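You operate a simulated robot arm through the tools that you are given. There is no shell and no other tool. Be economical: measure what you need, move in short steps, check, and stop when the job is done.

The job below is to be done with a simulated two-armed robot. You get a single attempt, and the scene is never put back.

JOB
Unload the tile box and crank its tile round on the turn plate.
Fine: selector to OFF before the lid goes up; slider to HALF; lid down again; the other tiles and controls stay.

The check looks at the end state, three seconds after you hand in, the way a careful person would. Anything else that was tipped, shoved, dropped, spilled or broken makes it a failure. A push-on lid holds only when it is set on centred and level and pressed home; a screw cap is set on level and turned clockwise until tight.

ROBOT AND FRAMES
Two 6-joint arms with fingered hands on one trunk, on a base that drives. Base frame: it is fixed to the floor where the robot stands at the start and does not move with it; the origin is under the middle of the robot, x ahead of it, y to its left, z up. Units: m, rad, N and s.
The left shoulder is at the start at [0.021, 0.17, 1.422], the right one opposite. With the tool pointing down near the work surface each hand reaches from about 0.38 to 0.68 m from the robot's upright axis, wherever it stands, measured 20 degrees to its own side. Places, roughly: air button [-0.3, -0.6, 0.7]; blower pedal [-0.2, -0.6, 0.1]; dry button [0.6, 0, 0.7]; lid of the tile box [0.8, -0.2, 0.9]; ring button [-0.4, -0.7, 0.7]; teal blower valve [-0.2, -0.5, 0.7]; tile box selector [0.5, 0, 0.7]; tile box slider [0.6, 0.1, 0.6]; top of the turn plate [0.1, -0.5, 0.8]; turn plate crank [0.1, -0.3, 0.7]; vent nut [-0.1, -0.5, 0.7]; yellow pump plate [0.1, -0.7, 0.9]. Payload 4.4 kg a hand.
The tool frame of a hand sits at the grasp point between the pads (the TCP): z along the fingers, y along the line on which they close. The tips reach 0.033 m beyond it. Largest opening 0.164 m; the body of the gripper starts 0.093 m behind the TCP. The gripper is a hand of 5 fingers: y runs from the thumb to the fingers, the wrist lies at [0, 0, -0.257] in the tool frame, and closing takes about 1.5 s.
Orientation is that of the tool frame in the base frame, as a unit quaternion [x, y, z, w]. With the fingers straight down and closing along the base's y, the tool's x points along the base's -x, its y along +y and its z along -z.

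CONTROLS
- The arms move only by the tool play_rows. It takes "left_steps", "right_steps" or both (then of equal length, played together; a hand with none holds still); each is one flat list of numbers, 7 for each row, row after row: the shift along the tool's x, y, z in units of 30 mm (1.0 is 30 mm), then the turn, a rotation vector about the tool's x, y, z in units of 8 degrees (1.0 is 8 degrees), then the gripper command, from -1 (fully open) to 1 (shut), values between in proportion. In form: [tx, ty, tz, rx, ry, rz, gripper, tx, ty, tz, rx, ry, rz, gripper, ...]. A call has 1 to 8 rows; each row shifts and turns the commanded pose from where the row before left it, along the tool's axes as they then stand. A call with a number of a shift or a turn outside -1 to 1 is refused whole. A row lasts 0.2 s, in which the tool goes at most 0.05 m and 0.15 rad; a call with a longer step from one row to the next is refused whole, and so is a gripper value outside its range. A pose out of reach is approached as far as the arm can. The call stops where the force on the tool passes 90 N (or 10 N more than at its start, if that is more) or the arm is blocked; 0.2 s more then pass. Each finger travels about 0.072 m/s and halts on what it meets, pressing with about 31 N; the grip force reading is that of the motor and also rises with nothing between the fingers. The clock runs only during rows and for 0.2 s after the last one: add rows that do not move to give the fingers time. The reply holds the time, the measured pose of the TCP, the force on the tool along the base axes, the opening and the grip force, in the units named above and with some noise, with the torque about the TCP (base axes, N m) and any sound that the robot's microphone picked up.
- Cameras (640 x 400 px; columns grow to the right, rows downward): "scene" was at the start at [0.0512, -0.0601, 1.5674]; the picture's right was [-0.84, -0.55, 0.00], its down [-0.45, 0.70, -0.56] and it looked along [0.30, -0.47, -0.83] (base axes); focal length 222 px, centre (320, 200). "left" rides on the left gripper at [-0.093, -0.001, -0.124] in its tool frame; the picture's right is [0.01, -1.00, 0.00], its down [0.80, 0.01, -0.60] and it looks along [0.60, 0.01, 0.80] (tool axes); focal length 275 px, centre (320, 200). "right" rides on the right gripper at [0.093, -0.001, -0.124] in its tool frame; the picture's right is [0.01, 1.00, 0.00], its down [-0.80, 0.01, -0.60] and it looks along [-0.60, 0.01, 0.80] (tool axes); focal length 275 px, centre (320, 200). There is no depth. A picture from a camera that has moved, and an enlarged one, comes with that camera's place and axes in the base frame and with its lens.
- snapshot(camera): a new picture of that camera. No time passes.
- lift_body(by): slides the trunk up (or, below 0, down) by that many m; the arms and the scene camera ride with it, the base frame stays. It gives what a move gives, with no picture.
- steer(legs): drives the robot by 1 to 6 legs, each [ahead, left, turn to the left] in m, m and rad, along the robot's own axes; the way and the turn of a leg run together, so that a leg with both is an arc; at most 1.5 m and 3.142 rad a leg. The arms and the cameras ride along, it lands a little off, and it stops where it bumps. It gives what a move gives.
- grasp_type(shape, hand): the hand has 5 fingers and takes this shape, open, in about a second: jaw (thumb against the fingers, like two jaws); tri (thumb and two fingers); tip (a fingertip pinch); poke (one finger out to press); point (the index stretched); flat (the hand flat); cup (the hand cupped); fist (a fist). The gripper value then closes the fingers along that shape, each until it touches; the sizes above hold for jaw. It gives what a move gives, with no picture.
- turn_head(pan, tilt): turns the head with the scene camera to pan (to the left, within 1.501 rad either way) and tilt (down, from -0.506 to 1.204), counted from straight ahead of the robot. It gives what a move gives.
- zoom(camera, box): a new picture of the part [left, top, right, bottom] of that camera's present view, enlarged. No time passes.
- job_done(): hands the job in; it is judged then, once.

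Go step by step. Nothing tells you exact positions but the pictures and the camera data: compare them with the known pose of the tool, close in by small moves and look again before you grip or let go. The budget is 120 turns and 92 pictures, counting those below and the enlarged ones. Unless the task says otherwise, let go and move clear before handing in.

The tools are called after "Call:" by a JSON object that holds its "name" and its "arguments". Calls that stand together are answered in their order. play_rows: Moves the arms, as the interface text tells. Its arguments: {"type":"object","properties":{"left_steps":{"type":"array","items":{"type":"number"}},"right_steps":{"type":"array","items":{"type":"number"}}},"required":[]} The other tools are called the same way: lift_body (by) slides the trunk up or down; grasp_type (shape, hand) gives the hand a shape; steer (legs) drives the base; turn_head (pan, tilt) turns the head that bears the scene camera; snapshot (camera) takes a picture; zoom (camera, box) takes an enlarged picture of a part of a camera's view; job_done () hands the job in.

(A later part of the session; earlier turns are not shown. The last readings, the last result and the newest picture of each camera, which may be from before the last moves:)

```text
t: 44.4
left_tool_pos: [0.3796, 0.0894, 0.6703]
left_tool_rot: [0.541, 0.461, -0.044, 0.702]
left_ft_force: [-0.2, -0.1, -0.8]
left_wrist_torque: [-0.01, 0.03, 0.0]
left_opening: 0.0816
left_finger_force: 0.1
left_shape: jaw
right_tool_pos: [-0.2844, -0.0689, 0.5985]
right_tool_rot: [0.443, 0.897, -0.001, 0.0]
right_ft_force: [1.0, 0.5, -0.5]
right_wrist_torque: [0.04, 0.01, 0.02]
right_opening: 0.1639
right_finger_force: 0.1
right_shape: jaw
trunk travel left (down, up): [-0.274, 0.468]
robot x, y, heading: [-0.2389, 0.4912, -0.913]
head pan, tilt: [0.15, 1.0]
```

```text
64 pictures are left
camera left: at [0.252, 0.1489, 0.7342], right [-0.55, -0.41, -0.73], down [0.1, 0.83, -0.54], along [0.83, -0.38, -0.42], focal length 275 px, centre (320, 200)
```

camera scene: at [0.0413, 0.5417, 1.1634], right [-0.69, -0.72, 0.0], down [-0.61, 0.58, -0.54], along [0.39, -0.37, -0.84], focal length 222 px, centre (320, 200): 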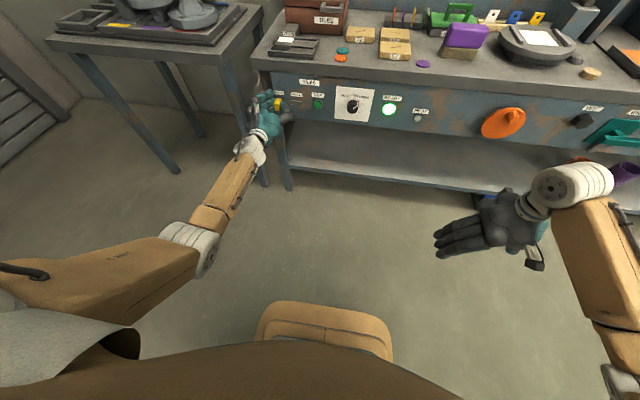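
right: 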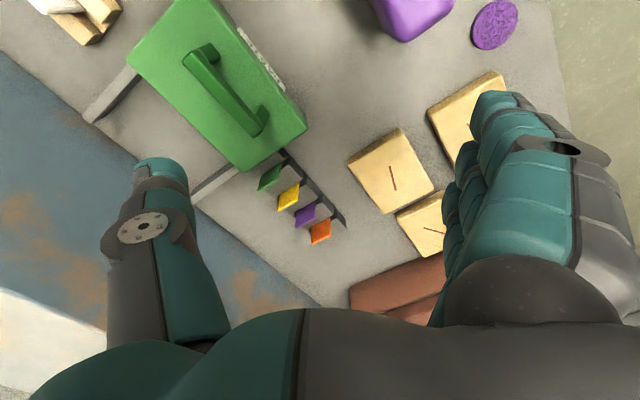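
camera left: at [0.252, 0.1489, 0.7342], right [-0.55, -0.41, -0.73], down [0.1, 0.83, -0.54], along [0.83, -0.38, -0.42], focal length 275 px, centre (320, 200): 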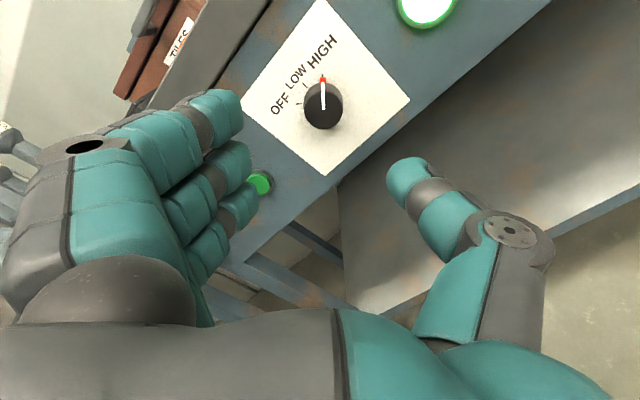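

Pointer now aligns with the hand's axis and the knob is centred between the fingers. I'll go forward about 12 cm to straddle it.

Call:
{"name": "play_rows", "arguments": {"left_steps": [0, 0, 0.85, 0, 0, 0, 0, 0, 0, 0.85, 0, 0, 0, 0, 0, 0, 0.85, 0, 0, 0, 0, 0, 0, 0.85, 0, 0, 0, 0, 0, 0, 0.7, 0, 0, 0, 0, 0, 0, 0, 0, 0, 0, 0]}}

Call:
{"name": "snapshot", "arguments": {"camera": "left"}}

```text
t: 45.8
left_tool_pos: [0.4555, -0.0088, 0.6689]
left_tool_rot: [0.542, 0.461, -0.044, 0.702]
left_ft_force: [0.6, -0.7, -1.0]
left_wrist_torque: [-0.01, 0.01, -0.05]
left_opening: 0.0816
left_finger_force: 0.0
left_shape: jaw
right_tool_pos: [-0.2861, -0.0687, 0.5988]
right_tool_rot: [0.443, 0.897, 0.0, 0.0]
right_ft_force: [-0.2, -0.4, 0.4]
right_wrist_torque: [-0.01, 0.02, -0.01]
right_opening: 0.1638
right_finger_force: 0.0
right_shape: jaw
trunk travel left (down, up): [-0.274, 0.468]
robot x, y, heading: [-0.2428, 0.4948, -0.918]
head pan, tilt: [0.15, 1.0]
```

```text
63 pictures are left
camera left: at [0.3263, 0.0501, 0.7333], right [-0.55, -0.41, -0.73], down [0.1, 0.83, -0.54], along [0.83, -0.38, -0.42], focal length 275 px, centre (320, 200)
```

left: 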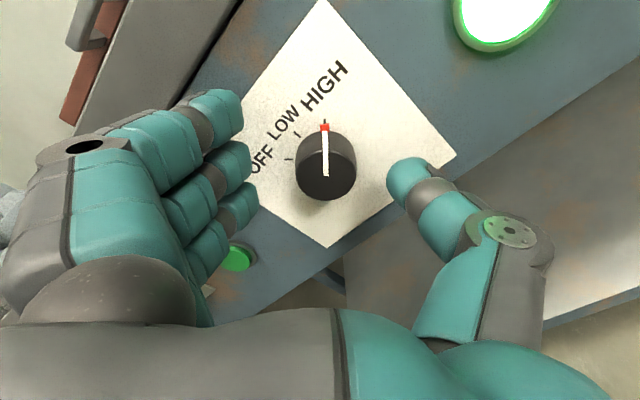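

The knob is centred between the fingers and thumb, so I'll close on it.

Call:
{"name": "play_rows", "arguments": {"left_steps": [0, 0, 0, 0, 0, 0, 0.6, 0, 0, 0, 0, 0, 0, 0.6, 0, 0, 0, 0, 0, 0, 0.6, 0, 0, 0, 0, 0, 0, 0.6]}}

Call:
{"name": "snapshot", "arguments": {"camera": "left"}}

```text
t: 46.8
left_tool_pos: [0.4547, -0.0084, 0.6673]
left_tool_rot: [0.542, 0.461, -0.045, 0.702]
left_ft_force: [-2.1, -1.3, -2.7]
left_wrist_torque: [0.03, 0.01, -0.07]
left_opening: 0.0344
left_finger_force: 0.0
left_shape: jaw
right_tool_pos: [-0.2864, -0.0678, 0.5989]
right_tool_rot: [0.443, 0.897, 0.0, 0.0]
right_ft_force: [0.6, 0.9, -0.3]
right_wrist_torque: [0.01, -0.01, -0.01]
right_opening: 0.1641
right_finger_force: 0.1
right_shape: jaw
trunk travel left (down, up): [-0.274, 0.468]
robot x, y, heading: [-0.24, 0.4913, -0.918]
head pan, tilt: [0.15, 1.0]
```

```text
62 pictures are left
camera left: at [0.3258, 0.0501, 0.733], right [-0.55, -0.4, -0.73], down [0.1, 0.83, -0.54], along [0.83, -0.38, -0.42], focal length 275 px, centre (320, 200)
```

left: 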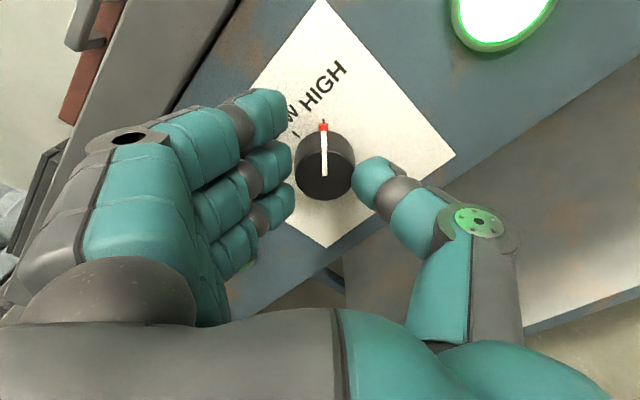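

Contact is just starting, so I'll squeeze harder and begin turning counter-clockwise.

Call:
{"name": "play_rows", "arguments": {"left_steps": [0, 0, 0, 0, 0, 0, 1, 0, 0, 0, 0, 0, 0, 1, 0, 0, 0, 0, 0, 0, 1, 0, 0, 0, 0, 0, -0.8, 1, 0, 0, 0, 0, 0, -0.8, 1, 0, 0, 0, 0, 0, -0.8, 1, 0, 0, 0, 0, 0, -0.8, 1, 0, 0, 0, 0, 0, -0.8, 1]}}

Call:
{"name": "snapshot", "arguments": {"camera": "left"}}

```text
t: 48.6
left_tool_pos: [0.4549, -0.005, 0.6679]
left_tool_rot: [0.391, 0.596, -0.234, 0.661]
left_ft_force: [14.0, 17.3, 2.1]
left_wrist_torque: [0.01, -0.04, 0.39]
left_opening: 0.021
left_finger_force: 30.7
left_shape: jaw
right_tool_pos: [-0.2852, -0.0675, 0.5996]
right_tool_rot: [0.442, 0.897, 0.0, 0.001]
right_ft_force: [0.0, -0.2, -0.3]
right_wrist_torque: [0.0, 0.02, -0.01]
right_opening: 0.1636
right_finger_force: 0.0
right_shape: jaw
trunk travel left (down, up): [-0.274, 0.468]
robot x, y, heading: [-0.2409, 0.4904, -0.915]
head pan, tilt: [0.15, 1.0]
```

```text
61 pictures are left
camera left: at [0.3631, 0.0788, 0.759], right [-0.77, -0.58, -0.25], down [-0.21, 0.61, -0.76], along [0.6, -0.54, -0.59], focal length 275 px, centre (320, 200)
```

left: 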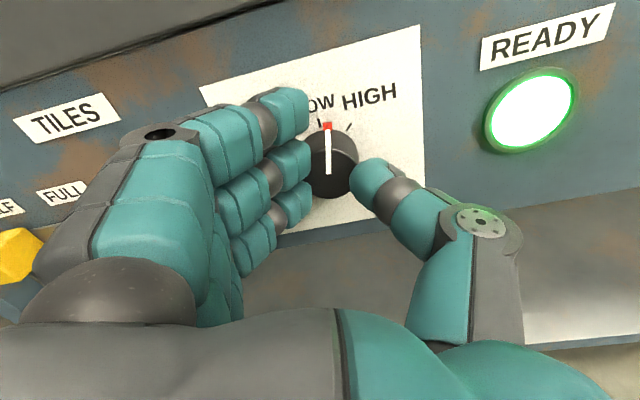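

The knob follows the hand. I'll continue turning towards OFF.

Call:
{"name": "play_rows", "arguments": {"left_steps": [0, 0, 0, 0, 0, -0.85, 1, 0, 0, 0, 0, 0, -0.85, 1, 0, 0, 0, 0, 0, -0.85, 1, 0, 0, 0, 0, 0, -0.85, 1, 0, 0, 0, 0, 0, -0.85, 1, 0, 0, 0, 0, 0, -0.85, 1, 0, 0, 0, 0, 0, -0.85, 1, 0, 0, 0, 0, 0, -0.6, 1]}}

Call:
{"name": "snapshot", "arguments": {"camera": "left"}}

```text
t: 50.4
left_tool_pos: [0.4452, 0.0009, 0.6949]
left_tool_rot: [0.094, 0.706, -0.506, 0.486]
left_ft_force: [-0.2, 0.4, 0.7]
left_wrist_torque: [-0.01, 0.04, -0.03]
left_opening: 0.0103
left_finger_force: 31.4
left_shape: jaw
left hand out of reach, approached as far as the arm can: row 2, 4, 5, 6, 7, 8
right_tool_pos: [-0.2854, -0.0682, 0.5987]
right_tool_rot: [0.443, 0.896, 0.0, 0.0]
right_ft_force: [-1.0, 0.3, -0.1]
right_wrist_torque: [0.01, -0.02, 0.0]
right_opening: 0.1638
right_finger_force: 0.0
right_shape: jaw
trunk travel left (down, up): [-0.274, 0.468]
robot x, y, heading: [-0.2385, 0.4931, -0.919]
head pan, tilt: [0.15, 1.0]
```

```text
60 pictures are left
camera left: at [0.418, 0.1345, 0.7695], right [-0.63, -0.47, 0.61], down [-0.76, 0.2, -0.62], along [0.17, -0.86, -0.49], focal length 275 px, centre (320, 200)
```

left: 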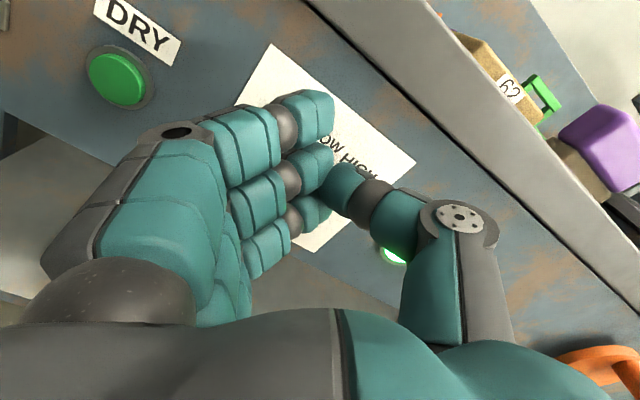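

The arm left its reach and slipped upward off the knob. I'll open, retreat and see where the selector stands.

Call:
{"name": "play_rows", "arguments": {"left_steps": [0, 0, -0.7, 0, 0, 0, 1, 0, 0, -0.9, 0, 0, 0, 0.6, 0, 0, -0.9, 0, 0, 0, 0, 0, 0, -0.9, 0, 0, 0, 0, 0, 0, 0, 0, 0, 0.9, 0, 0, 0, 0, 0, 0, 0.9, 0, 0, 0, 0, 0, 0, 0.9, 0]}}

Call:
{"name": "snapshot", "arguments": {"camera": "left"}}

```text
t: 52.0
left_tool_pos: [0.3858, 0.0849, 0.6932]
left_tool_rot: [0.223, 0.674, -0.404, 0.576]
left_ft_force: [-0.8, 0.1, 1.3]
left_wrist_torque: [0.04, -0.01, 0.01]
left_opening: 0.0811
left_finger_force: 0.1
left_shape: jaw
right_tool_pos: [-0.2865, -0.0685, 0.599]
right_tool_rot: [0.442, 0.897, 0.0, 0.001]
right_ft_force: [-0.3, -0.6, -0.6]
right_wrist_torque: [0.01, 0.04, 0.02]
right_opening: 0.1641
right_finger_force: 0.0
right_shape: jaw
trunk travel left (down, up): [-0.274, 0.468]
robot x, y, heading: [-0.2379, 0.4939, -0.91]
head pan, tilt: [0.15, 1.0]
```

```text
59 pictures are left
camera left: at [0.3322, 0.1996, 0.7836], right [-0.77, -0.58, 0.28], down [-0.54, 0.35, -0.76], along [0.34, -0.74, -0.58], focal length 275 px, centre (320, 200)
```

left: 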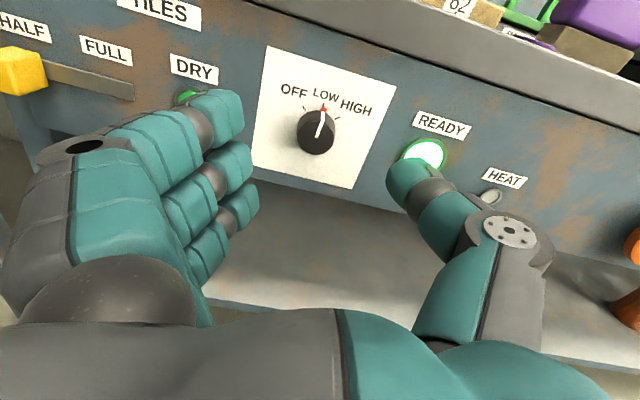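

The selector reached LOW. I'll re-roll clockwise 63°, come back to knob height and grip again for the last 45°.

Call:
{"name": "play_rows", "arguments": {"left_steps": [0.2, 0, 0, 0, 0, 0.98, 0, 0.2, 0, 0, 0, 0, 0.98, 0, 0.4, 0, 0, 0, 0, 0.98, 0, 0, 0, 0, 0, 0, 0.98, 0, 0, 0, 0, 0, 0, 0.98, 0, 0, 0, 0, 0, 0, 0.98, 0, 0, 0, 0, 0, 0, 0.98, 0, 0, 0, 0, 0, 0, 0.98, 0]}}

Call:
{"name": "snapshot", "arguments": {"camera": "left"}}

```text
t: 53.8
left_tool_pos: [0.3833, 0.0832, 0.6698]
left_tool_rot: [0.541, 0.461, -0.044, 0.702]
left_ft_force: [0.9, 0.1, 0.6]
left_wrist_torque: [-0.02, -0.01, 0.03]
left_opening: 0.0807
left_finger_force: 0.0
left_shape: jaw
right_tool_pos: [-0.2863, -0.0677, 0.5983]
right_tool_rot: [0.442, 0.897, 0.0, 0.0]
right_ft_force: [0.9, 0.8, -0.4]
right_wrist_torque: [0.01, 0.02, -0.03]
right_opening: 0.1637
right_finger_force: 0.0
right_shape: jaw
trunk travel left (down, up): [-0.274, 0.468]
robot x, y, heading: [-0.2428, 0.4929, -0.917]
head pan, tilt: [0.15, 1.0]
```

```text
58 pictures are left
camera left: at [0.2549, 0.1425, 0.7346], right [-0.55, -0.41, -0.73], down [0.1, 0.83, -0.54], along [0.83, -0.38, -0.42], focal length 275 px, centre (320, 200)
```

left: 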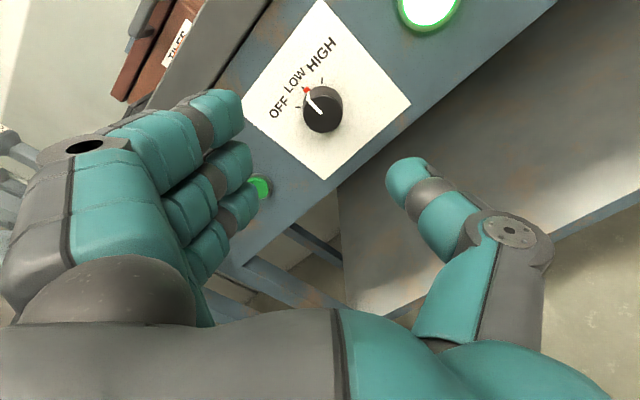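

Selector is at LOW and the hand is aligned again. I'll advance and grip.

Call:
{"name": "play_rows", "arguments": {"left_steps": [0, 0, 0.8, 0, 0, 0, 0, 0, 0, 0.8, 0, 0, 0, 0, 0, 0, 0.8, 0, 0, 0, 0, 0, 0, 0.8, 0, 0, 0, 0, 0, 0, 0.7, 0, 0, 0, 0, 0, 0, 0, 0, 0, 0, 0.6, 0, 0, 0, 0, 0, 0, 1, 0, 0, 0, 0, 0, 0, 1]}}

Call:
{"name": "play_rows", "arguments": {"left_steps": [0, 0, 0, 0, 0, 0, 1, 0, 0, 0, 0, 0, 0, 1, 0, 0, 0, 0, 0, 0, 1, 0, 0, 0, 0, 0, -0.8, 1, 0, 0, 0, 0, 0, -0.8, 1, 0, 0, 0, 0, 0, -0.8, 1, 0, 0, 0, 0, 0, -0.8, 1, 0, 0, 0, 0, 0, -0.8, 1]}}

Call:
{"name": "snapshot", "arguments": {"camera": "left"}}

```text
t: 55.6
left_tool_pos: [0.4558, -0.0081, 0.6719]
left_tool_rot: [0.538, 0.461, -0.041, 0.705]
left_ft_force: [8.4, 12.2, 9.9]
left_wrist_torque: [-0.16, -0.23, 0.39]
left_opening: 0.0236
left_finger_force: 10.3
left_shape: jaw
right_tool_pos: [-0.285, -0.0686, 0.6019]
right_tool_rot: [0.442, 0.897, 0.0, 0.001]
right_ft_force: [0.0, 0.9, -0.2]
right_wrist_torque: [0.01, 0.04, 0.0]
right_opening: 0.1639
right_finger_force: 0.0
right_shape: jaw
trunk travel left (down, up): [-0.274, 0.468]
robot x, y, heading: [-0.2435, 0.4945, -0.917]
head pan, tilt: [0.15, 1.0]
```

```text
t: 57.4
left_tool_pos: [0.4566, -0.0063, 0.669]
left_tool_rot: [0.39, 0.597, -0.233, 0.662]
left_ft_force: [22.5, 14.7, 7.3]
left_wrist_torque: [-0.05, -0.15, 0.56]
left_opening: 0.0199
left_finger_force: 31.1
left_shape: jaw
right_tool_pos: [-0.2846, -0.0677, 0.5992]
right_tool_rot: [0.442, 0.897, -0.001, 0.0]
right_ft_force: [0.1, 0.3, 0.0]
right_wrist_torque: [-0.03, 0.02, -0.01]
right_opening: 0.1639
right_finger_force: 0.0
right_shape: jaw
trunk travel left (down, up): [-0.274, 0.468]
robot x, y, heading: [-0.2413, 0.493, -0.911]
head pan, tilt: [0.15, 1.0]
```

```text
57 pictures are left
camera left: at [0.3632, 0.0776, 0.7597], right [-0.77, -0.59, -0.25], down [-0.21, 0.61, -0.77], along [0.6, -0.54, -0.59], focal length 275 px, centre (320, 200)
```

left: 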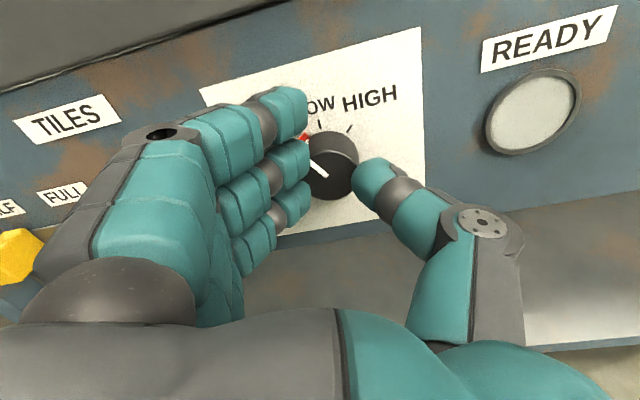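

The READY lamp went out, so the selector is at or near OFF. I'll turn a touch more, release, back off and check.

Call:
{"name": "play_rows", "arguments": {"left_steps": [0, 0, 0, 0, 0, -0.6, 1, 0, 0, 0, 0, 0, -0.6, 1, 0, 0, 0, 0, 0, 0, 0, 0, 0, 0, 0, 0, 0, 0, 0, 0, 0, 0, 0, 0, 0, 0, 0, -0.9, 0, 0, 0, 0, 0, 0, -0.9, 0, 0, 0, 0, 0, 0, -0.9, 0, 0, 0, 0]}}

Call:
{"name": "zoom", "arguments": {"camera": "left", "box": [200, 0, 440, 150]}}

```text
t: 59.2
left_tool_pos: [0.4021, 0.0562, 0.673]
left_tool_rot: [0.34, 0.624, -0.291, 0.641]
left_ft_force: [-0.6, 0.0, 0.5]
left_wrist_torque: [0.02, -0.03, 0.01]
left_opening: 0.0816
left_finger_force: 0.0
left_shape: jaw
left hand out of reach, approached as far as the arm can: row 2
right_tool_pos: [-0.2862, -0.0685, 0.5989]
right_tool_rot: [0.443, 0.897, 0.0, 0.0]
right_ft_force: [-0.6, -0.3, -0.3]
right_wrist_torque: [0.04, 0.02, 0.03]
right_opening: 0.1642
right_finger_force: 0.1
right_shape: jaw
trunk travel left (down, up): [-0.274, 0.468]
robot x, y, heading: [-0.2361, 0.4957, -0.917]
head pan, tilt: [0.15, 1.0]
```

```text
2.67 times, centred on (320, 75) of left
camera zoom: at [0.3222, 0.1503, 0.7661], right [-0.8, -0.6, -0.09], down [-0.31, 0.53, -0.79], along [0.52, -0.61, -0.6], focal length 734 px, centre (320, 533)
```

zoom: 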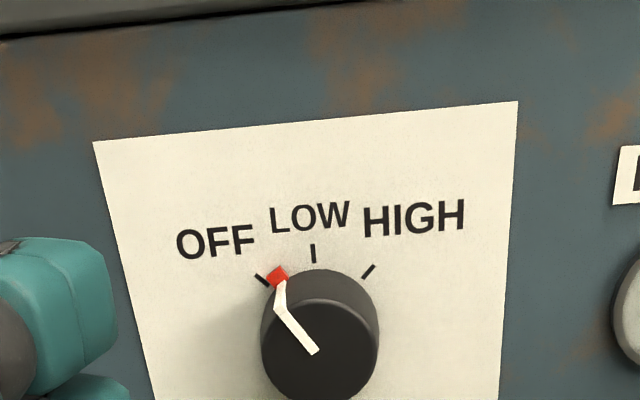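

I'll zoom in tighter to judge whether the pointer is fully on the OFF mark.

Call:
{"name": "zoom", "arguments": {"camera": "left", "box": [272, 80, 368, 140]}}

```text
6.67 times, centred on (320, 110) of left
camera zoom: at [0.3222, 0.1503, 0.7661], right [-0.8, -0.6, -0.09], down [-0.31, 0.53, -0.79], along [0.52, -0.61, -0.6], focal length 1835 px, centre (320, 800)
```

zoom: 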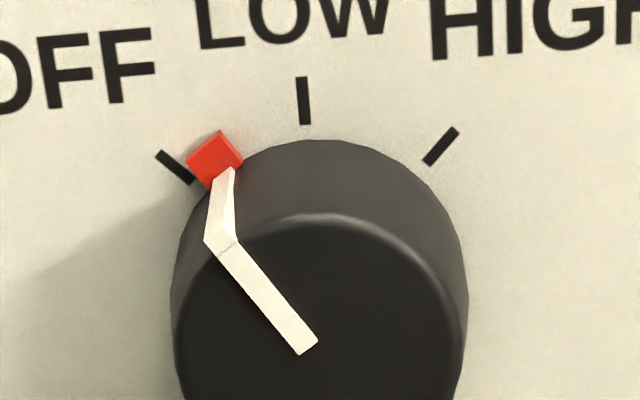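

The pointer is still about 10–12° short of the OFF mark. I'll re-roll, grip again and turn a little further.

Call:
{"name": "play_rows", "arguments": {"left_steps": [0.1, 0, 0, 0, 0, 0.9, 0, 0, 0, 0, 0, 0, 0.9, 0, 0, 0, 0, 0, 0, 0.9, 0, 0, 0, 0.95, 0, 0, 0.9, 0, 0, 0, 0.95, 0, 0, 0, 0, 0, 0, 0.9, 0, 0, 0, 0, 0, 0, 0, 0, 0, 0, 0.6, 0, 0, 0, 0, 0, 0, 1]}}

Call:
{"name": "play_rows", "arguments": {"left_steps": [0, 0, 0, 0, 0, 0, 1, 0, 0, 0, 0, 0, 0, 1, 0, 0, 0, 0, 0, 0, 1, 0, 0, 0, 0, 0, -0.7, 1, 0, 0, 0, 0, 0, -0.7, 1, 0, 0, 0, 0, 0, -0.5, 1]}}

Call:
{"name": "snapshot", "arguments": {"camera": "left"}}

```text
t: 61.0
left_tool_pos: [0.4565, -0.0104, 0.6709]
left_tool_rot: [0.484, 0.519, -0.121, 0.694]
left_ft_force: [5.1, 8.2, 5.3]
left_wrist_torque: [-0.01, -0.1, 0.21]
left_opening: 0.0258
left_finger_force: 0.1
left_shape: jaw
right_tool_pos: [-0.2852, -0.0681, 0.5993]
right_tool_rot: [0.442, 0.897, -0.001, 0.002]
right_ft_force: [0.1, -0.4, 0.5]
right_wrist_torque: [-0.01, -0.01, 0.0]
right_opening: 0.1638
right_finger_force: 0.1
right_shape: jaw
trunk travel left (down, up): [-0.274, 0.468]
robot x, y, heading: [-0.2411, 0.4914, -0.917]
head pan, tilt: [0.15, 1.0]
```

```text
t: 62.4
left_tool_pos: [0.4562, -0.0078, 0.669]
left_tool_rot: [0.411, 0.581, -0.209, 0.671]
left_ft_force: [20.5, 19.4, 7.6]
left_wrist_torque: [0.35, -0.71, 0.65]
left_opening: 0.0215
left_finger_force: 30.7
left_shape: jaw
right_tool_pos: [-0.2854, -0.0663, 0.5993]
right_tool_rot: [0.443, 0.897, -0.002, 0.0]
right_ft_force: [0.6, -1.0, 0.5]
right_wrist_torque: [0.01, 0.04, 0.01]
right_opening: 0.1642
right_finger_force: 0.1
right_shape: jaw
trunk travel left (down, up): [-0.274, 0.468]
robot x, y, heading: [-0.2433, 0.4918, -0.918]
head pan, tilt: [0.15, 1.0]
```

```text
54 pictures are left
camera left: at [0.3588, 0.0728, 0.7586], right [-0.75, -0.57, -0.32], down [-0.17, 0.64, -0.75], along [0.63, -0.51, -0.58], focal length 275 px, centre (320, 200)
```

left: 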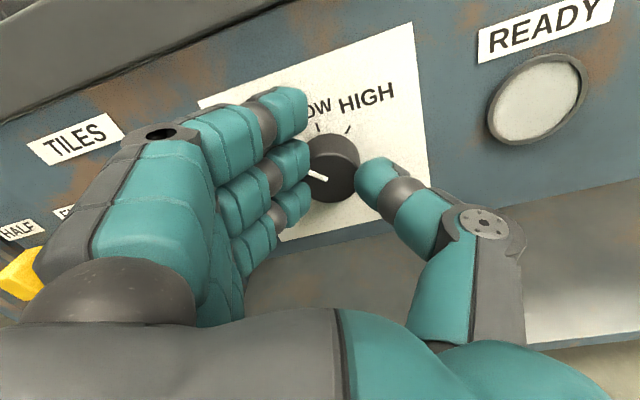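

There is noticeable torque now, likely the end stop. I'll release and look.

Call:
{"name": "play_rows", "arguments": {"left_steps": [0, 0, 0, 0, 0, 0, 0, 0, 0, 0, 0, 0, 0, 0, 0, 0, 0, 0, 0, 0, 0, 0, 0, -0.9, 0, 0, 0, 0, 0, 0, -0.9, 0, 0, 0, 0, 0, 0, -0.9, 0, 0, -0.8, 0, 0, 0, -0.9, 0, 0, -0.8, 0]}}

Call:
{"name": "zoom", "arguments": {"camera": "left", "box": [260, 70, 380, 145]}}

```text
t: 64.0
left_tool_pos: [0.3897, 0.075, 0.6699]
left_tool_rot: [0.345, 0.621, -0.287, 0.642]
left_ft_force: [0.0, 0.1, 0.3]
left_wrist_torque: [0.01, -0.04, 0.0]
left_opening: 0.0817
left_finger_force: 0.1
left_shape: jaw
right_tool_pos: [-0.2862, -0.0684, 0.5999]
right_tool_rot: [0.442, 0.897, -0.001, 0.001]
right_ft_force: [0.1, 0.0, 0.2]
right_wrist_torque: [0.03, 0.04, 0.0]
right_opening: 0.1637
right_finger_force: 0.1
right_shape: jaw
trunk travel left (down, up): [-0.274, 0.468]
robot x, y, heading: [-0.2408, 0.4889, -0.919]
head pan, tilt: [0.15, 1.0]
```

```text
5.33 times, centred on (320, 108) of left
camera zoom: at [0.3082, 0.1688, 0.7633], right [-0.8, -0.6, -0.1], down [-0.3, 0.53, -0.79], along [0.52, -0.6, -0.6], focal length 1468 px, centre (320, 693)
```

zoom: 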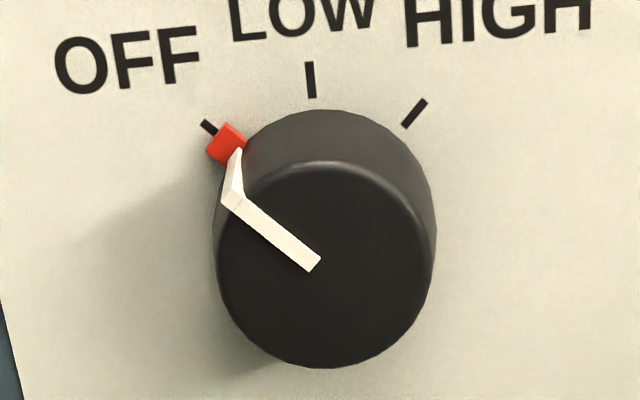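

The selector is at OFF. Now I'll raise the trunk, drive left in front of the box and look at it and its handle.

Call:
{"name": "lift_body", "arguments": {"by": 0.3}}

Call:
{"name": "steer", "arguments": {"legs": [[-0.05, 0.3, 0]]}}

Call:
{"name": "turn_head", "arguments": {"pan": 0.15, "tilt": 0.75}}

Call:
{"name": "snapshot", "arguments": {"camera": "scene"}}

Call:
{"name": "snapshot", "arguments": {"camera": "left"}}

```text
t: 67.0
left_tool_pos: [0.3895, 0.0748, 0.9693]
left_tool_rot: [0.345, 0.621, -0.286, 0.643]
left_ft_force: [-0.6, -0.6, 0.3]
left_wrist_torque: [-0.01, 0.01, -0.01]
left_opening: 0.0814
left_finger_force: 0.0
left_shape: jaw
right_tool_pos: [-0.285, -0.0687, 0.899]
right_tool_rot: [0.442, 0.897, 0.0, 0.0]
right_ft_force: [0.0, -0.5, -0.4]
right_wrist_torque: [-0.03, 0.03, 0.02]
right_opening: 0.1639
right_finger_force: 0.1
right_shape: jaw
trunk travel left (down, up): [-0.574, 0.168]
robot x, y, heading: [-0.2368, 0.4916, -0.914]
head pan, tilt: [0.15, 1.0]
```

```text
t: 69.1
left_tool_pos: [0.6012, 0.3001, 0.9699]
left_tool_rot: [0.345, 0.621, -0.287, 0.643]
left_ft_force: [0.3, 0.6, -0.2]
left_wrist_torque: [-0.01, -0.02, -0.06]
left_opening: 0.0813
left_finger_force: 0.0
left_shape: jaw
right_tool_pos: [-0.0745, 0.1573, 0.8999]
right_tool_rot: [0.443, 0.896, 0.0, 0.001]
right_ft_force: [-0.4, 0.1, 0.7]
right_wrist_torque: [-0.01, 0.0, -0.01]
right_opening: 0.164
right_finger_force: 0.1
right_shape: jaw
trunk travel left (down, up): [-0.574, 0.168]
robot x, y, heading: [-0.0283, 0.7166, -0.915]
head pan, tilt: [0.15, 1.0]
```

```text
t: 69.9
left_tool_pos: [0.6007, 0.2999, 0.9689]
left_tool_rot: [0.345, 0.621, -0.287, 0.643]
left_ft_force: [0.3, -0.5, 0.4]
left_wrist_torque: [-0.01, -0.02, -0.01]
left_opening: 0.0814
left_finger_force: 0.0
left_shape: jaw
right_tool_pos: [-0.0757, 0.1564, 0.9]
right_tool_rot: [0.442, 0.897, 0.0, 0.001]
right_ft_force: [0.5, -0.5, -0.1]
right_wrist_torque: [-0.02, 0.02, 0.02]
right_opening: 0.1638
right_finger_force: 0.0
right_shape: jaw
trunk travel left (down, up): [-0.574, 0.168]
robot x, y, heading: [-0.03, 0.7143, -0.914]
head pan, tilt: [0.15, 0.75]
```

```text
52 pictures are left
camera scene: at [0.0393, 0.6499, 1.485], right [-0.69, -0.72, 0.0], down [-0.49, 0.47, -0.73], along [0.53, -0.51, -0.68], focal length 222 px, centre (320, 200)
```

scene: 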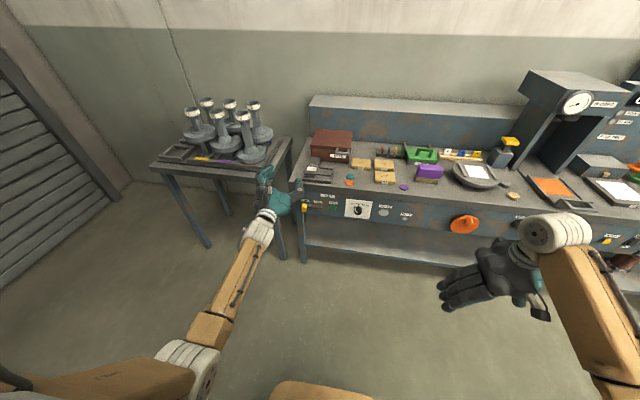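

```text
51 pictures are left
camera left: at [0.5192, 0.3937, 1.063], right [-0.8, -0.6, -0.1], down [-0.3, 0.53, -0.79], along [0.52, -0.6, -0.6], focal length 275 px, centre (320, 200)
```

left: 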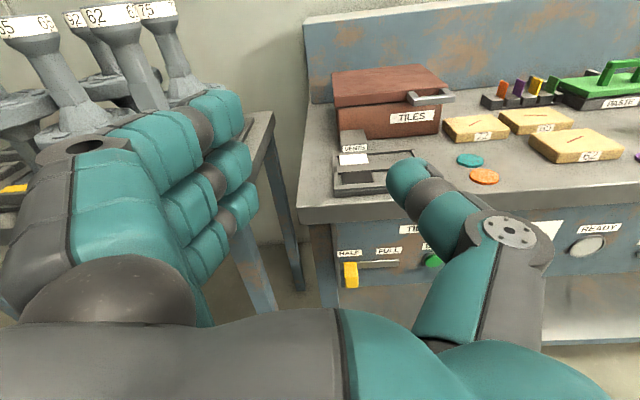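

I'll zoom in on the box from both cameras for its geometry.

Call:
{"name": "zoom", "arguments": {"camera": "left", "box": [320, 50, 480, 200]}}

Call:
{"name": "zoom", "arguments": {"camera": "scene", "box": [290, 110, 410, 220]}}

```text
2.67 times, centred on (400, 125) of left
camera zoom: at [0.5192, 0.3937, 1.063], right [-0.8, -0.6, -0.1], down [-0.3, 0.53, -0.79], along [0.52, -0.6, -0.6], focal length 734 px, centre (107, 400)
```

zoom: 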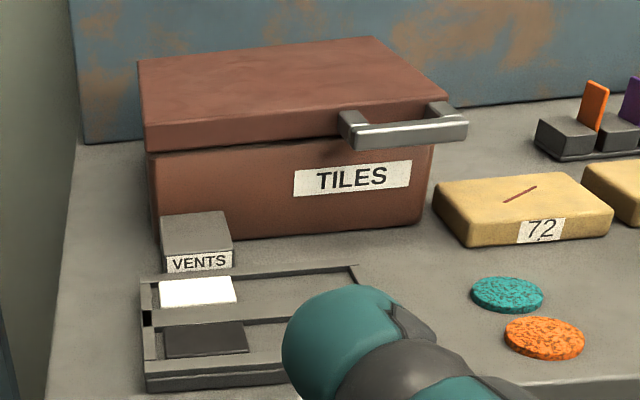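

```text
3.64 times, centred on (350, 165) of scene
camera zoom: at [0.0393, 0.6499, 1.485], right [-0.69, -0.72, 0.0], down [-0.49, 0.47, -0.73], along [0.53, -0.51, -0.68], focal length 807 px, centre (211, 327)
```

zoom: 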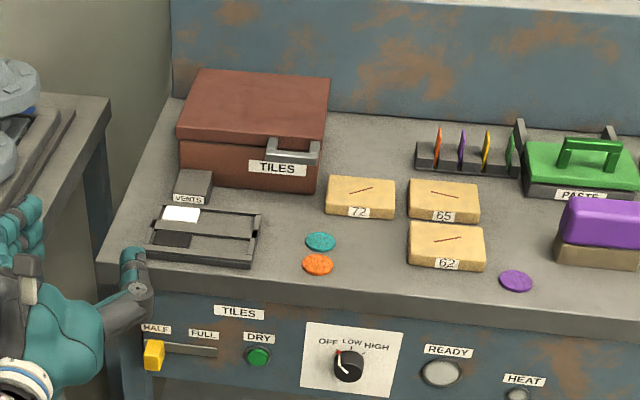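

The bar handle is at about F 0.49, L 0.464, z 0.894 (table frame), with the hinge at the back. My plan is to grip the bar with the hand pointing forward and rolled 90°, then lift it along its arc. First I'll raise the right hand clear and drive closer.

Call:
{"name": "play_rows", "arguments": {"right_steps": [0, 0, -1, 0, 0, 0, -1, 0, 0, -1, 0, 0, 0, -1, 0, 0, -1, 0, 0, 0, -1, 0, 0, -1, 0, 0, 0, -1, 0, 0, -1, 0, 0, 0, -1]}}

Call:
{"name": "steer", "arguments": {"legs": [[0.286, -0.15, 0]]}}

Call:
{"name": "play_rows", "arguments": {"left_steps": [0, 0, 0, 0, 0, 1, 0, 0, 0, 0, 0, 0, 1, 0, 0, 0, 0, 0, 0, 1, 0, 0, 0, 0, 0, 0, 1, 0, 0, 0, 0, 0, 0, 1, 0, 0, 0, 0, 0, 0, 1, 0, 0, 0, 0, 0, 0, 1, 0, 0, 0, 0, 0, 0, 1, 0]}}

Call:
{"name": "snapshot", "arguments": {"camera": "left"}}

```text
t: 71.1
left_tool_pos: [0.6009, 0.2998, 0.9702]
left_tool_rot: [0.346, 0.621, -0.287, 0.643]
left_ft_force: [-0.2, 0.6, 0.0]
left_wrist_torque: [0.04, -0.01, 0.03]
left_opening: 0.0814
left_finger_force: 0.1
left_shape: jaw
right_tool_pos: [-0.118, 0.1482, 1.0335]
right_tool_rot: [0.442, 0.897, 0.001, 0.004]
right_ft_force: [-0.5, -0.3, -0.8]
right_wrist_torque: [0.03, 0.02, 0.0]
right_opening: 0.1638
right_finger_force: 0.0
right_shape: jaw
right hand out of reach, approached as far as the arm can: row 1, 2, 3, 4, 5
trunk travel left (down, up): [-0.574, 0.168]
robot x, y, heading: [-0.0368, 0.7201, -0.917]
head pan, tilt: [0.15, 0.75]
```

```text
t: 73.2
left_tool_pos: [0.6602, -0.0202, 0.9691]
left_tool_rot: [0.345, 0.622, -0.286, 0.642]
left_ft_force: [1.0, -1.0, 0.6]
left_wrist_torque: [-0.02, -0.02, -0.02]
left_opening: 0.0813
left_finger_force: 0.2
left_shape: jaw
right_tool_pos: [-0.0572, -0.1736, 1.0331]
right_tool_rot: [0.442, 0.897, 0.002, 0.003]
right_ft_force: [-0.2, 0.2, -0.1]
right_wrist_torque: [0.03, 0.05, 0.02]
right_opening: 0.1639
right_finger_force: 0.0
right_shape: jaw
trunk travel left (down, up): [-0.574, 0.168]
robot x, y, heading: [0.0275, 0.4028, -0.915]
head pan, tilt: [0.15, 0.75]
```

```text
t: 75.0
left_tool_pos: [0.6588, -0.0188, 0.9702]
left_tool_rot: [0.622, 0.343, 0.099, 0.697]
left_ft_force: [0.1, 0.7, 0.2]
left_wrist_torque: [0.01, 0.0, -0.01]
left_opening: 0.0811
left_finger_force: 0.1
left_shape: jaw
right_tool_pos: [-0.0594, -0.1735, 1.0334]
right_tool_rot: [0.441, 0.897, 0.001, 0.005]
right_ft_force: [0.5, 0.3, -0.1]
right_wrist_torque: [-0.02, 0.01, 0.0]
right_opening: 0.1637
right_finger_force: 0.1
right_shape: jaw
trunk travel left (down, up): [-0.574, 0.168]
robot x, y, heading: [0.0287, 0.3984, -0.917]
head pan, tilt: [0.15, 0.75]
```

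```text
48 pictures are left
camera left: at [0.5147, 0.0284, 1.0024], right [-0.28, -0.2, -0.94], down [0.24, 0.93, -0.27], along [0.93, -0.3, -0.21], focal length 275 px, centre (320, 200)
```

left: 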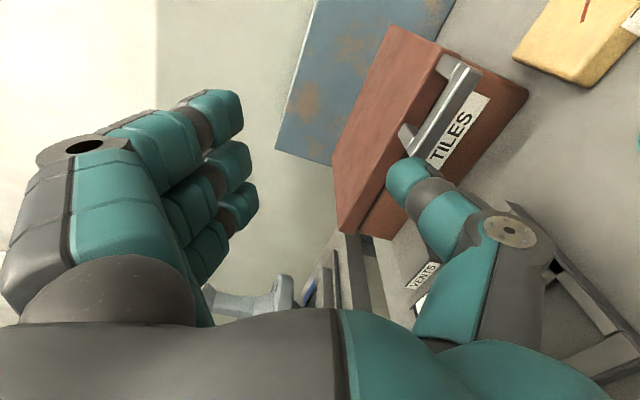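

Roll is about 68° now. I'll roll on to 90° and pitch the hand down 20° so the thumb can go beneath the bar while the palm stays above the table.

Call:
{"name": "play_rows", "arguments": {"left_steps": [0, 0, -0.5, 0, 0, 0.9, 0, 0, 0, -0.5, 0, 0, 0.9, 0, 0, 0, -0.5, 0, 0, 0.9, 0, 0, 0, -0.5, 0.8, 0, 0, 0, 0, 0, -0.5, 0.8, 0, 0, 0, 0, 0, -0.5, 0.8, 0, 0, 0]}}

Call:
{"name": "snapshot", "arguments": {"camera": "left"}}

```text
t: 76.5
left_tool_pos: [0.6046, 0.0526, 0.9761]
left_tool_rot: [0.777, 0.257, 0.186, 0.543]
left_ft_force: [0.3, -0.1, -0.8]
left_wrist_torque: [0.0, 0.0, 0.02]
left_opening: 0.0815
left_finger_force: 0.1
left_shape: jaw
right_tool_pos: [-0.0587, -0.1718, 1.0335]
right_tool_rot: [0.442, 0.897, 0.001, 0.005]
right_ft_force: [1.1, -0.7, 0.4]
right_wrist_torque: [0.0, 0.02, 0.0]
right_opening: 0.1637
right_finger_force: 0.1
right_shape: jaw
trunk travel left (down, up): [-0.574, 0.168]
robot x, y, heading: [0.0247, 0.3999, -0.915]
head pan, tilt: [0.15, 0.75]
```

```text
47 pictures are left
camera left: at [0.4588, 0.091, 1.0152], right [-0.19, 0.29, -0.94], down [0.3, 0.93, 0.22], along [0.94, -0.24, -0.26], focal length 275 px, centre (320, 200)
```

left: 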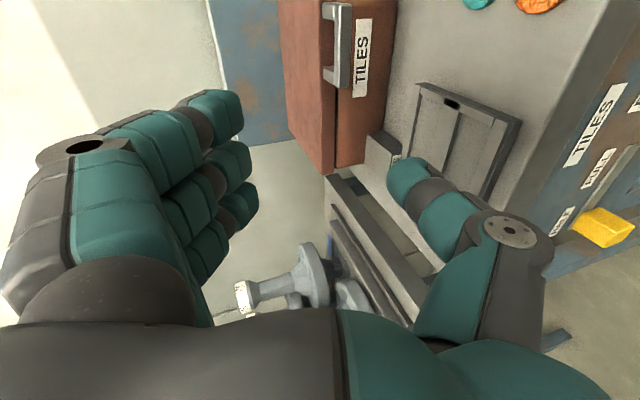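

The hand is rolled with fingers above and thumb below, pitched 20° down. I'll move to about 10 cm short of the bar and look.

Call:
{"name": "play_rows", "arguments": {"left_steps": [-0.41, -0.17, 0.71, 0, 0, 0, 0, -0.41, -0.17, 0.71, 0, 0, 0, 0, -0.41, -0.17, 0.71, 0, 0, 0, 0, -0.41, -0.17, 0.71, 0, 0, 0, 0]}}

Call:
{"name": "snapshot", "arguments": {"camera": "left"}}

Call:
{"name": "zoom", "arguments": {"camera": "scene", "box": [200, 130, 440, 280]}}

```text
t: 77.5
left_tool_pos: [0.6091, -0.035, 0.926]
left_tool_rot: [0.777, 0.255, 0.187, 0.544]
left_ft_force: [0.0, 0.5, -0.6]
left_wrist_torque: [-0.01, -0.02, -0.01]
left_opening: 0.0817
left_finger_force: 0.2
left_shape: jaw
right_tool_pos: [-0.0565, -0.1726, 1.0331]
right_tool_rot: [0.442, 0.897, 0.0, 0.004]
right_ft_force: [0.7, -0.6, -0.5]
right_wrist_torque: [0.0, 0.0, 0.0]
right_opening: 0.1637
right_finger_force: 0.1
right_shape: jaw
trunk travel left (down, up): [-0.574, 0.168]
robot x, y, heading: [0.0309, 0.3995, -0.911]
head pan, tilt: [0.15, 0.75]
```

```text
46 pictures are left
camera left: at [0.4647, 0.0023, 0.966], right [-0.19, 0.28, -0.94], down [0.3, 0.93, 0.22], along [0.94, -0.24, -0.26], focal length 275 px, centre (320, 200)
```

left: 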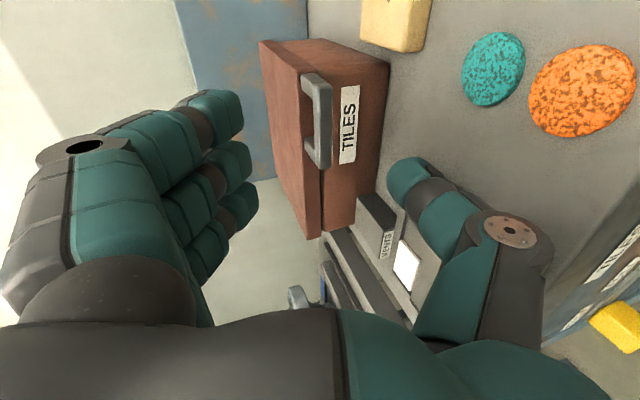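

```text
2.67 times, centred on (320, 205) of scene
camera zoom: at [0.0969, 0.3294, 1.485], right [-0.69, -0.72, 0.0], down [-0.49, 0.47, -0.73], along [0.53, -0.51, -0.68], focal length 592 px, centre (320, 187)
```

zoom: 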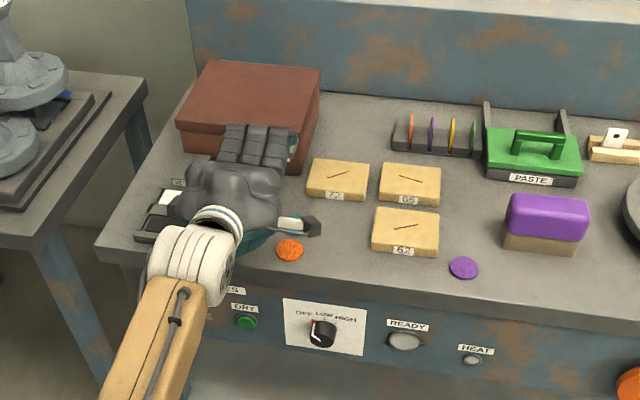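

The bar lies right on the hand's axis. I'll advance about 9.5 cm so that the bar comes between fingers and thumb.

Call:
{"name": "play_rows", "arguments": {"left_steps": [0, 0, 0.8, 0, 0, 0, 0, 0, 0, 0.8, 0, 0, 0, 0, 0, 0, 0.8, 0, 0, 0, 0, 0, 0, 0.75, 0, 0, 0, 0]}}

Call:
{"name": "snapshot", "arguments": {"camera": "left"}}

```text
t: 78.5
left_tool_pos: [0.664, -0.1079, 0.8952]
left_tool_rot: [0.777, 0.255, 0.187, 0.544]
left_ft_force: [-0.7, -0.3, -0.1]
left_wrist_torque: [-0.03, -0.01, -0.03]
left_opening: 0.0816
left_finger_force: 0.0
left_shape: jaw
right_tool_pos: [-0.0572, -0.173, 1.0327]
right_tool_rot: [0.441, 0.897, 0.001, 0.004]
right_ft_force: [0.4, 0.0, 0.2]
right_wrist_torque: [0.0, 0.03, -0.03]
right_opening: 0.1639
right_finger_force: 0.0
right_shape: jaw
trunk travel left (down, up): [-0.574, 0.168]
robot x, y, heading: [0.0286, 0.3956, -0.912]
head pan, tilt: [0.15, 0.75]
```

```text
44 pictures are left
camera left: at [0.519, -0.0687, 0.9339], right [-0.19, 0.28, -0.94], down [0.3, 0.93, 0.22], along [0.94, -0.24, -0.26], focal length 275 px, centre (320, 200)
```

left: 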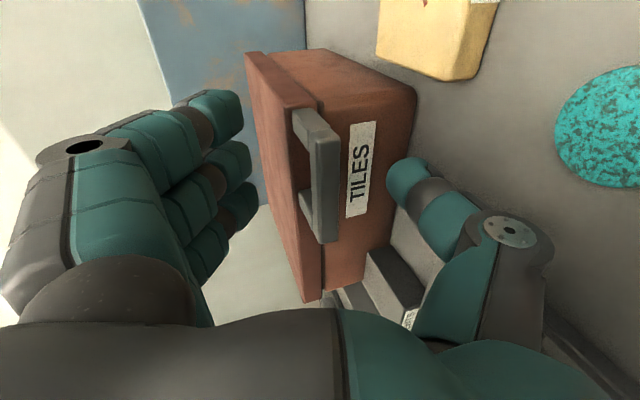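

The bar is now at the grasp point. I'll close on it.

Call:
{"name": "play_rows", "arguments": {"left_steps": [0, 0, 0, 0, 0, 0, 0.5, 0, 0, 0, 0, 0, 0, 0.7, 0, 0, 0, 0, 0, 0, 1, 0, 0, 0, 0, 0, 0, 1, 0, 0, 0, 0, 0, 0, 1, 0, 0, 0, 0, 0, 0, 1]}}

Call:
{"name": "snapshot", "arguments": {"camera": "left"}}

```text
t: 79.8
left_tool_pos: [0.6648, -0.109, 0.8963]
left_tool_rot: [0.776, 0.256, 0.187, 0.545]
left_ft_force: [3.4, -2.9, 8.2]
left_wrist_torque: [-0.44, -0.39, 0.03]
left_opening: 0.0068
left_finger_force: 31.1
left_shape: jaw
right_tool_pos: [-0.0588, -0.1718, 1.0328]
right_tool_rot: [0.441, 0.897, 0.0, 0.004]
right_ft_force: [0.7, -0.8, -0.4]
right_wrist_torque: [-0.03, 0.0, 0.08]
right_opening: 0.1639
right_finger_force: 0.1
right_shape: jaw
trunk travel left (down, up): [-0.574, 0.168]
robot x, y, heading: [0.0267, 0.4002, -0.918]
head pan, tilt: [0.15, 0.75]
```

```text
43 pictures are left
camera left: at [0.5186, -0.0687, 0.9358], right [-0.18, 0.28, -0.94], down [0.3, 0.93, 0.22], along [0.94, -0.24, -0.25], focal length 275 px, centre (320, 200)
```

left: 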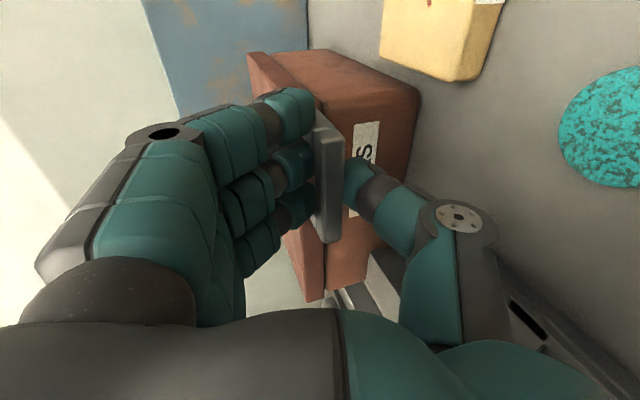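

Firm grip on the bar. I'll lift along the hinge arc with the hand turning along, about 26° first.

Call:
{"name": "play_rows", "arguments": {"left_steps": [0, 0.834, -0.22, 0.8, 0, 0, 1, 0, 0.834, -0.22, 0.8, 0, 0, 1, 0, 0.834, -0.22, 0.8, 0, 0, 1, 0, 0.834, -0.22, 0.8, 0, 0, 1]}}

Call:
{"name": "snapshot", "arguments": {"camera": "scene"}}

```text
t: 80.8
left_tool_pos: [0.6782, -0.1269, 0.9923]
left_tool_rot: [0.879, 0.291, 0.124, 0.356]
left_ft_force: [4.3, -2.1, -2.6]
left_wrist_torque: [-0.36, -0.57, -0.19]
left_opening: 0.0068
left_finger_force: 31.3
left_shape: jaw
right_tool_pos: [-0.0572, -0.1742, 1.0339]
right_tool_rot: [0.442, 0.897, 0.0, 0.005]
right_ft_force: [-0.6, 1.6, 0.7]
right_wrist_torque: [0.0, -0.02, 0.05]
right_opening: 0.1639
right_finger_force: 0.1
right_shape: jaw
trunk travel left (down, up): [-0.574, 0.168]
robot x, y, heading: [0.0284, 0.3987, -0.917]
head pan, tilt: [0.15, 0.75]
```

```text
42 pictures are left
camera scene: at [0.0971, 0.3294, 1.485], right [-0.69, -0.72, 0.0], down [-0.49, 0.47, -0.73], along [0.53, -0.51, -0.68], focal length 222 px, centre (320, 200)
```

scene: 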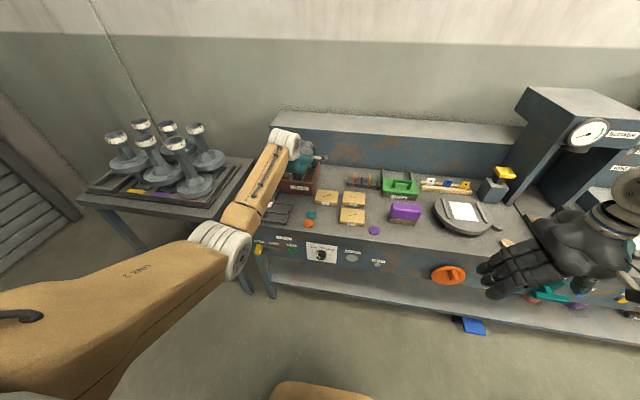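

The arc fits perfectly (almost no force), but fully opening the lid from here would exceed the arm's reach. I'll lower the lid again, retreat straight back, drive closer, and redo the lift with the bar pivoting in the hand.

Call:
{"name": "play_rows", "arguments": {"left_steps": [0, -0.834, 0.13, -0.8, 0, 0, 1, 0, -0.834, 0.13, -0.8, 0, 0, 1, 0, -0.834, 0.13, -0.8, 0, 0, 1, 0, -0.834, 0.13, -0.8, 0, 0, 1, 0, 0, 0, 0, 0, 0, 1]}}

Call:
{"name": "play_rows", "arguments": {"left_steps": [0, 0, 0, 0, 0, 0, 0.5, 0, 0, 0, 0, 0, 0, 0.2, 0, 0, 0, 0, 0, 0, 0.2, 0, 0, -0.9, 0, 0, 0, 0.2, 0, 0, -0.9, 0, 0, 0, 0.2, 0, 0, -0.9, 0, 0, 0, 0.2, 0, 0, -0.9, 0, 0, 0, 0.2, 0, 0, -0.9, 0, 0, 0, 0.2]}}

Call:
{"name": "steer", "arguments": {"legs": [[0.125, 0, 0]]}}

Call:
{"name": "snapshot", "arguments": {"camera": "left"}}

```text
t: 82.0
left_tool_pos: [0.6478, -0.0879, 0.9031]
left_tool_rot: [0.777, 0.257, 0.185, 0.543]
left_ft_force: [5.8, -8.7, 0.6]
left_wrist_torque: [-0.01, 0.06, 0.0]
left_opening: 0.003
left_finger_force: 31.2
left_shape: jaw
right_tool_pos: [-0.0599, -0.1719, 1.0329]
right_tool_rot: [0.441, 0.898, 0.0, 0.005]
right_ft_force: [-1.5, 0.7, 0.2]
right_wrist_torque: [-0.07, -0.11, 0.02]
right_opening: 0.1638
right_finger_force: 0.0
right_shape: jaw
trunk travel left (down, up): [-0.574, 0.168]
robot x, y, heading: [0.0297, 0.4004, -0.917]
head pan, tilt: [0.15, 0.75]
```

```text
t: 83.8
left_tool_pos: [0.5756, 0.0122, 0.9513]
left_tool_rot: [0.777, 0.256, 0.187, 0.544]
left_ft_force: [0.8, -0.2, 0.3]
left_wrist_torque: [0.0, -0.01, 0.01]
left_opening: 0.0647
left_finger_force: 0.1
left_shape: jaw
right_tool_pos: [-0.0576, -0.1729, 1.033]
right_tool_rot: [0.442, 0.897, 0.001, 0.004]
right_ft_force: [-0.2, -0.4, 0.3]
right_wrist_torque: [0.0, -0.03, 0.0]
right_opening: 0.164
right_finger_force: 0.1
right_shape: jaw
trunk travel left (down, up): [-0.574, 0.168]
robot x, y, heading: [0.0236, 0.3971, -0.916]
head pan, tilt: [0.15, 0.75]
```

```text
t: 85.1
left_tool_pos: [0.6536, -0.0896, 0.9498]
left_tool_rot: [0.778, 0.256, 0.186, 0.543]
left_ft_force: [-0.1, -0.7, -1.3]
left_wrist_torque: [-0.03, -0.02, 0.01]
left_opening: 0.0645
left_finger_force: 0.0
left_shape: jaw
right_tool_pos: [0.0194, -0.274, 1.0326]
right_tool_rot: [0.442, 0.897, 0.001, 0.003]
right_ft_force: [1.0, -0.1, 0.5]
right_wrist_torque: [0.05, 0.03, -0.02]
right_opening: 0.164
right_finger_force: 0.1
right_shape: jaw
trunk travel left (down, up): [-0.574, 0.168]
robot x, y, heading: [0.105, 0.2974, -0.914]
head pan, tilt: [0.15, 0.75]
```

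```text
41 pictures are left
camera left: at [0.5081, -0.0523, 0.9893], right [-0.19, 0.29, -0.94], down [0.3, 0.93, 0.22], along [0.94, -0.24, -0.26], focal length 275 px, centre (320, 200)
```

left: 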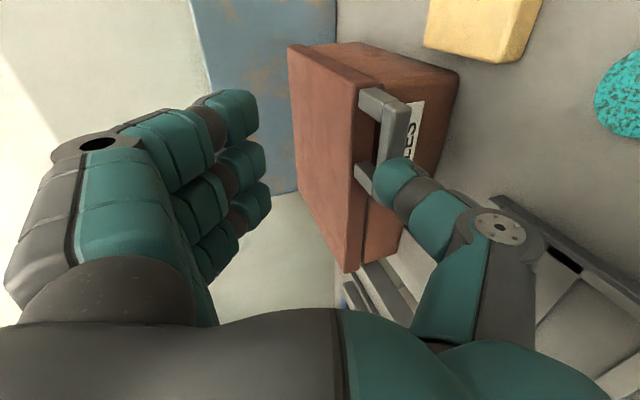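

The lid is closed and the hand is just above the bar. I'll retreat slightly, go down and re-engage the bar.

Call:
{"name": "play_rows", "arguments": {"left_steps": [0, 0, -1, 0, 0, 0, 0.2, 0, -0.73, 0, 0, 0, 0, 0.2, 0, -0.72, 0, 0, 0, 0, 0.2, 0, 0, 0.76, 0, 0, 0, 0.2, 0, 0, 0.76, 0, 0, 0, 0.2, 0, 0, 0.76, 0, 0, 0, 0.2, 0, 0, 0, 0, 0, 0, 0.2]}}

Call:
{"name": "snapshot", "arguments": {"camera": "left"}}

```text
t: 86.7
left_tool_pos: [0.665, -0.1057, 0.8973]
left_tool_rot: [0.777, 0.256, 0.187, 0.543]
left_ft_force: [-0.1, -0.3, 0.4]
left_wrist_torque: [0.03, -0.01, 0.01]
left_opening: 0.0652
left_finger_force: 0.0
left_shape: jaw
right_tool_pos: [0.0193, -0.271, 1.0334]
right_tool_rot: [0.442, 0.897, 0.0, 0.004]
right_ft_force: [-0.4, -0.4, 0.4]
right_wrist_torque: [0.01, -0.04, -0.01]
right_opening: 0.1639
right_finger_force: 0.1
right_shape: jaw
trunk travel left (down, up): [-0.574, 0.168]
robot x, y, heading: [0.1063, 0.2974, -0.916]
head pan, tilt: [0.15, 0.75]
```

```text
40 pictures are left
camera left: at [0.5202, -0.0675, 0.9363], right [-0.18, 0.28, -0.94], down [0.3, 0.93, 0.22], along [0.94, -0.24, -0.26], focal length 275 px, centre (320, 200)
```

left: 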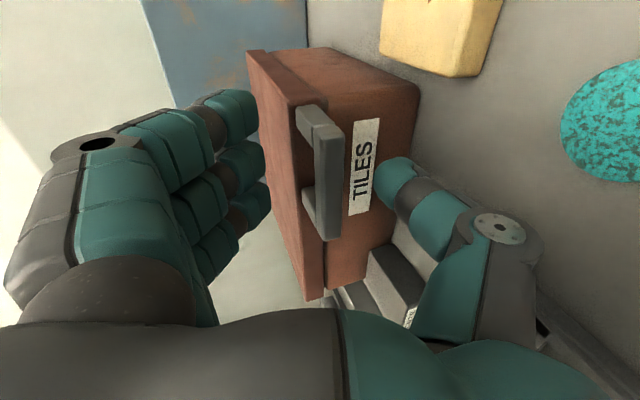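

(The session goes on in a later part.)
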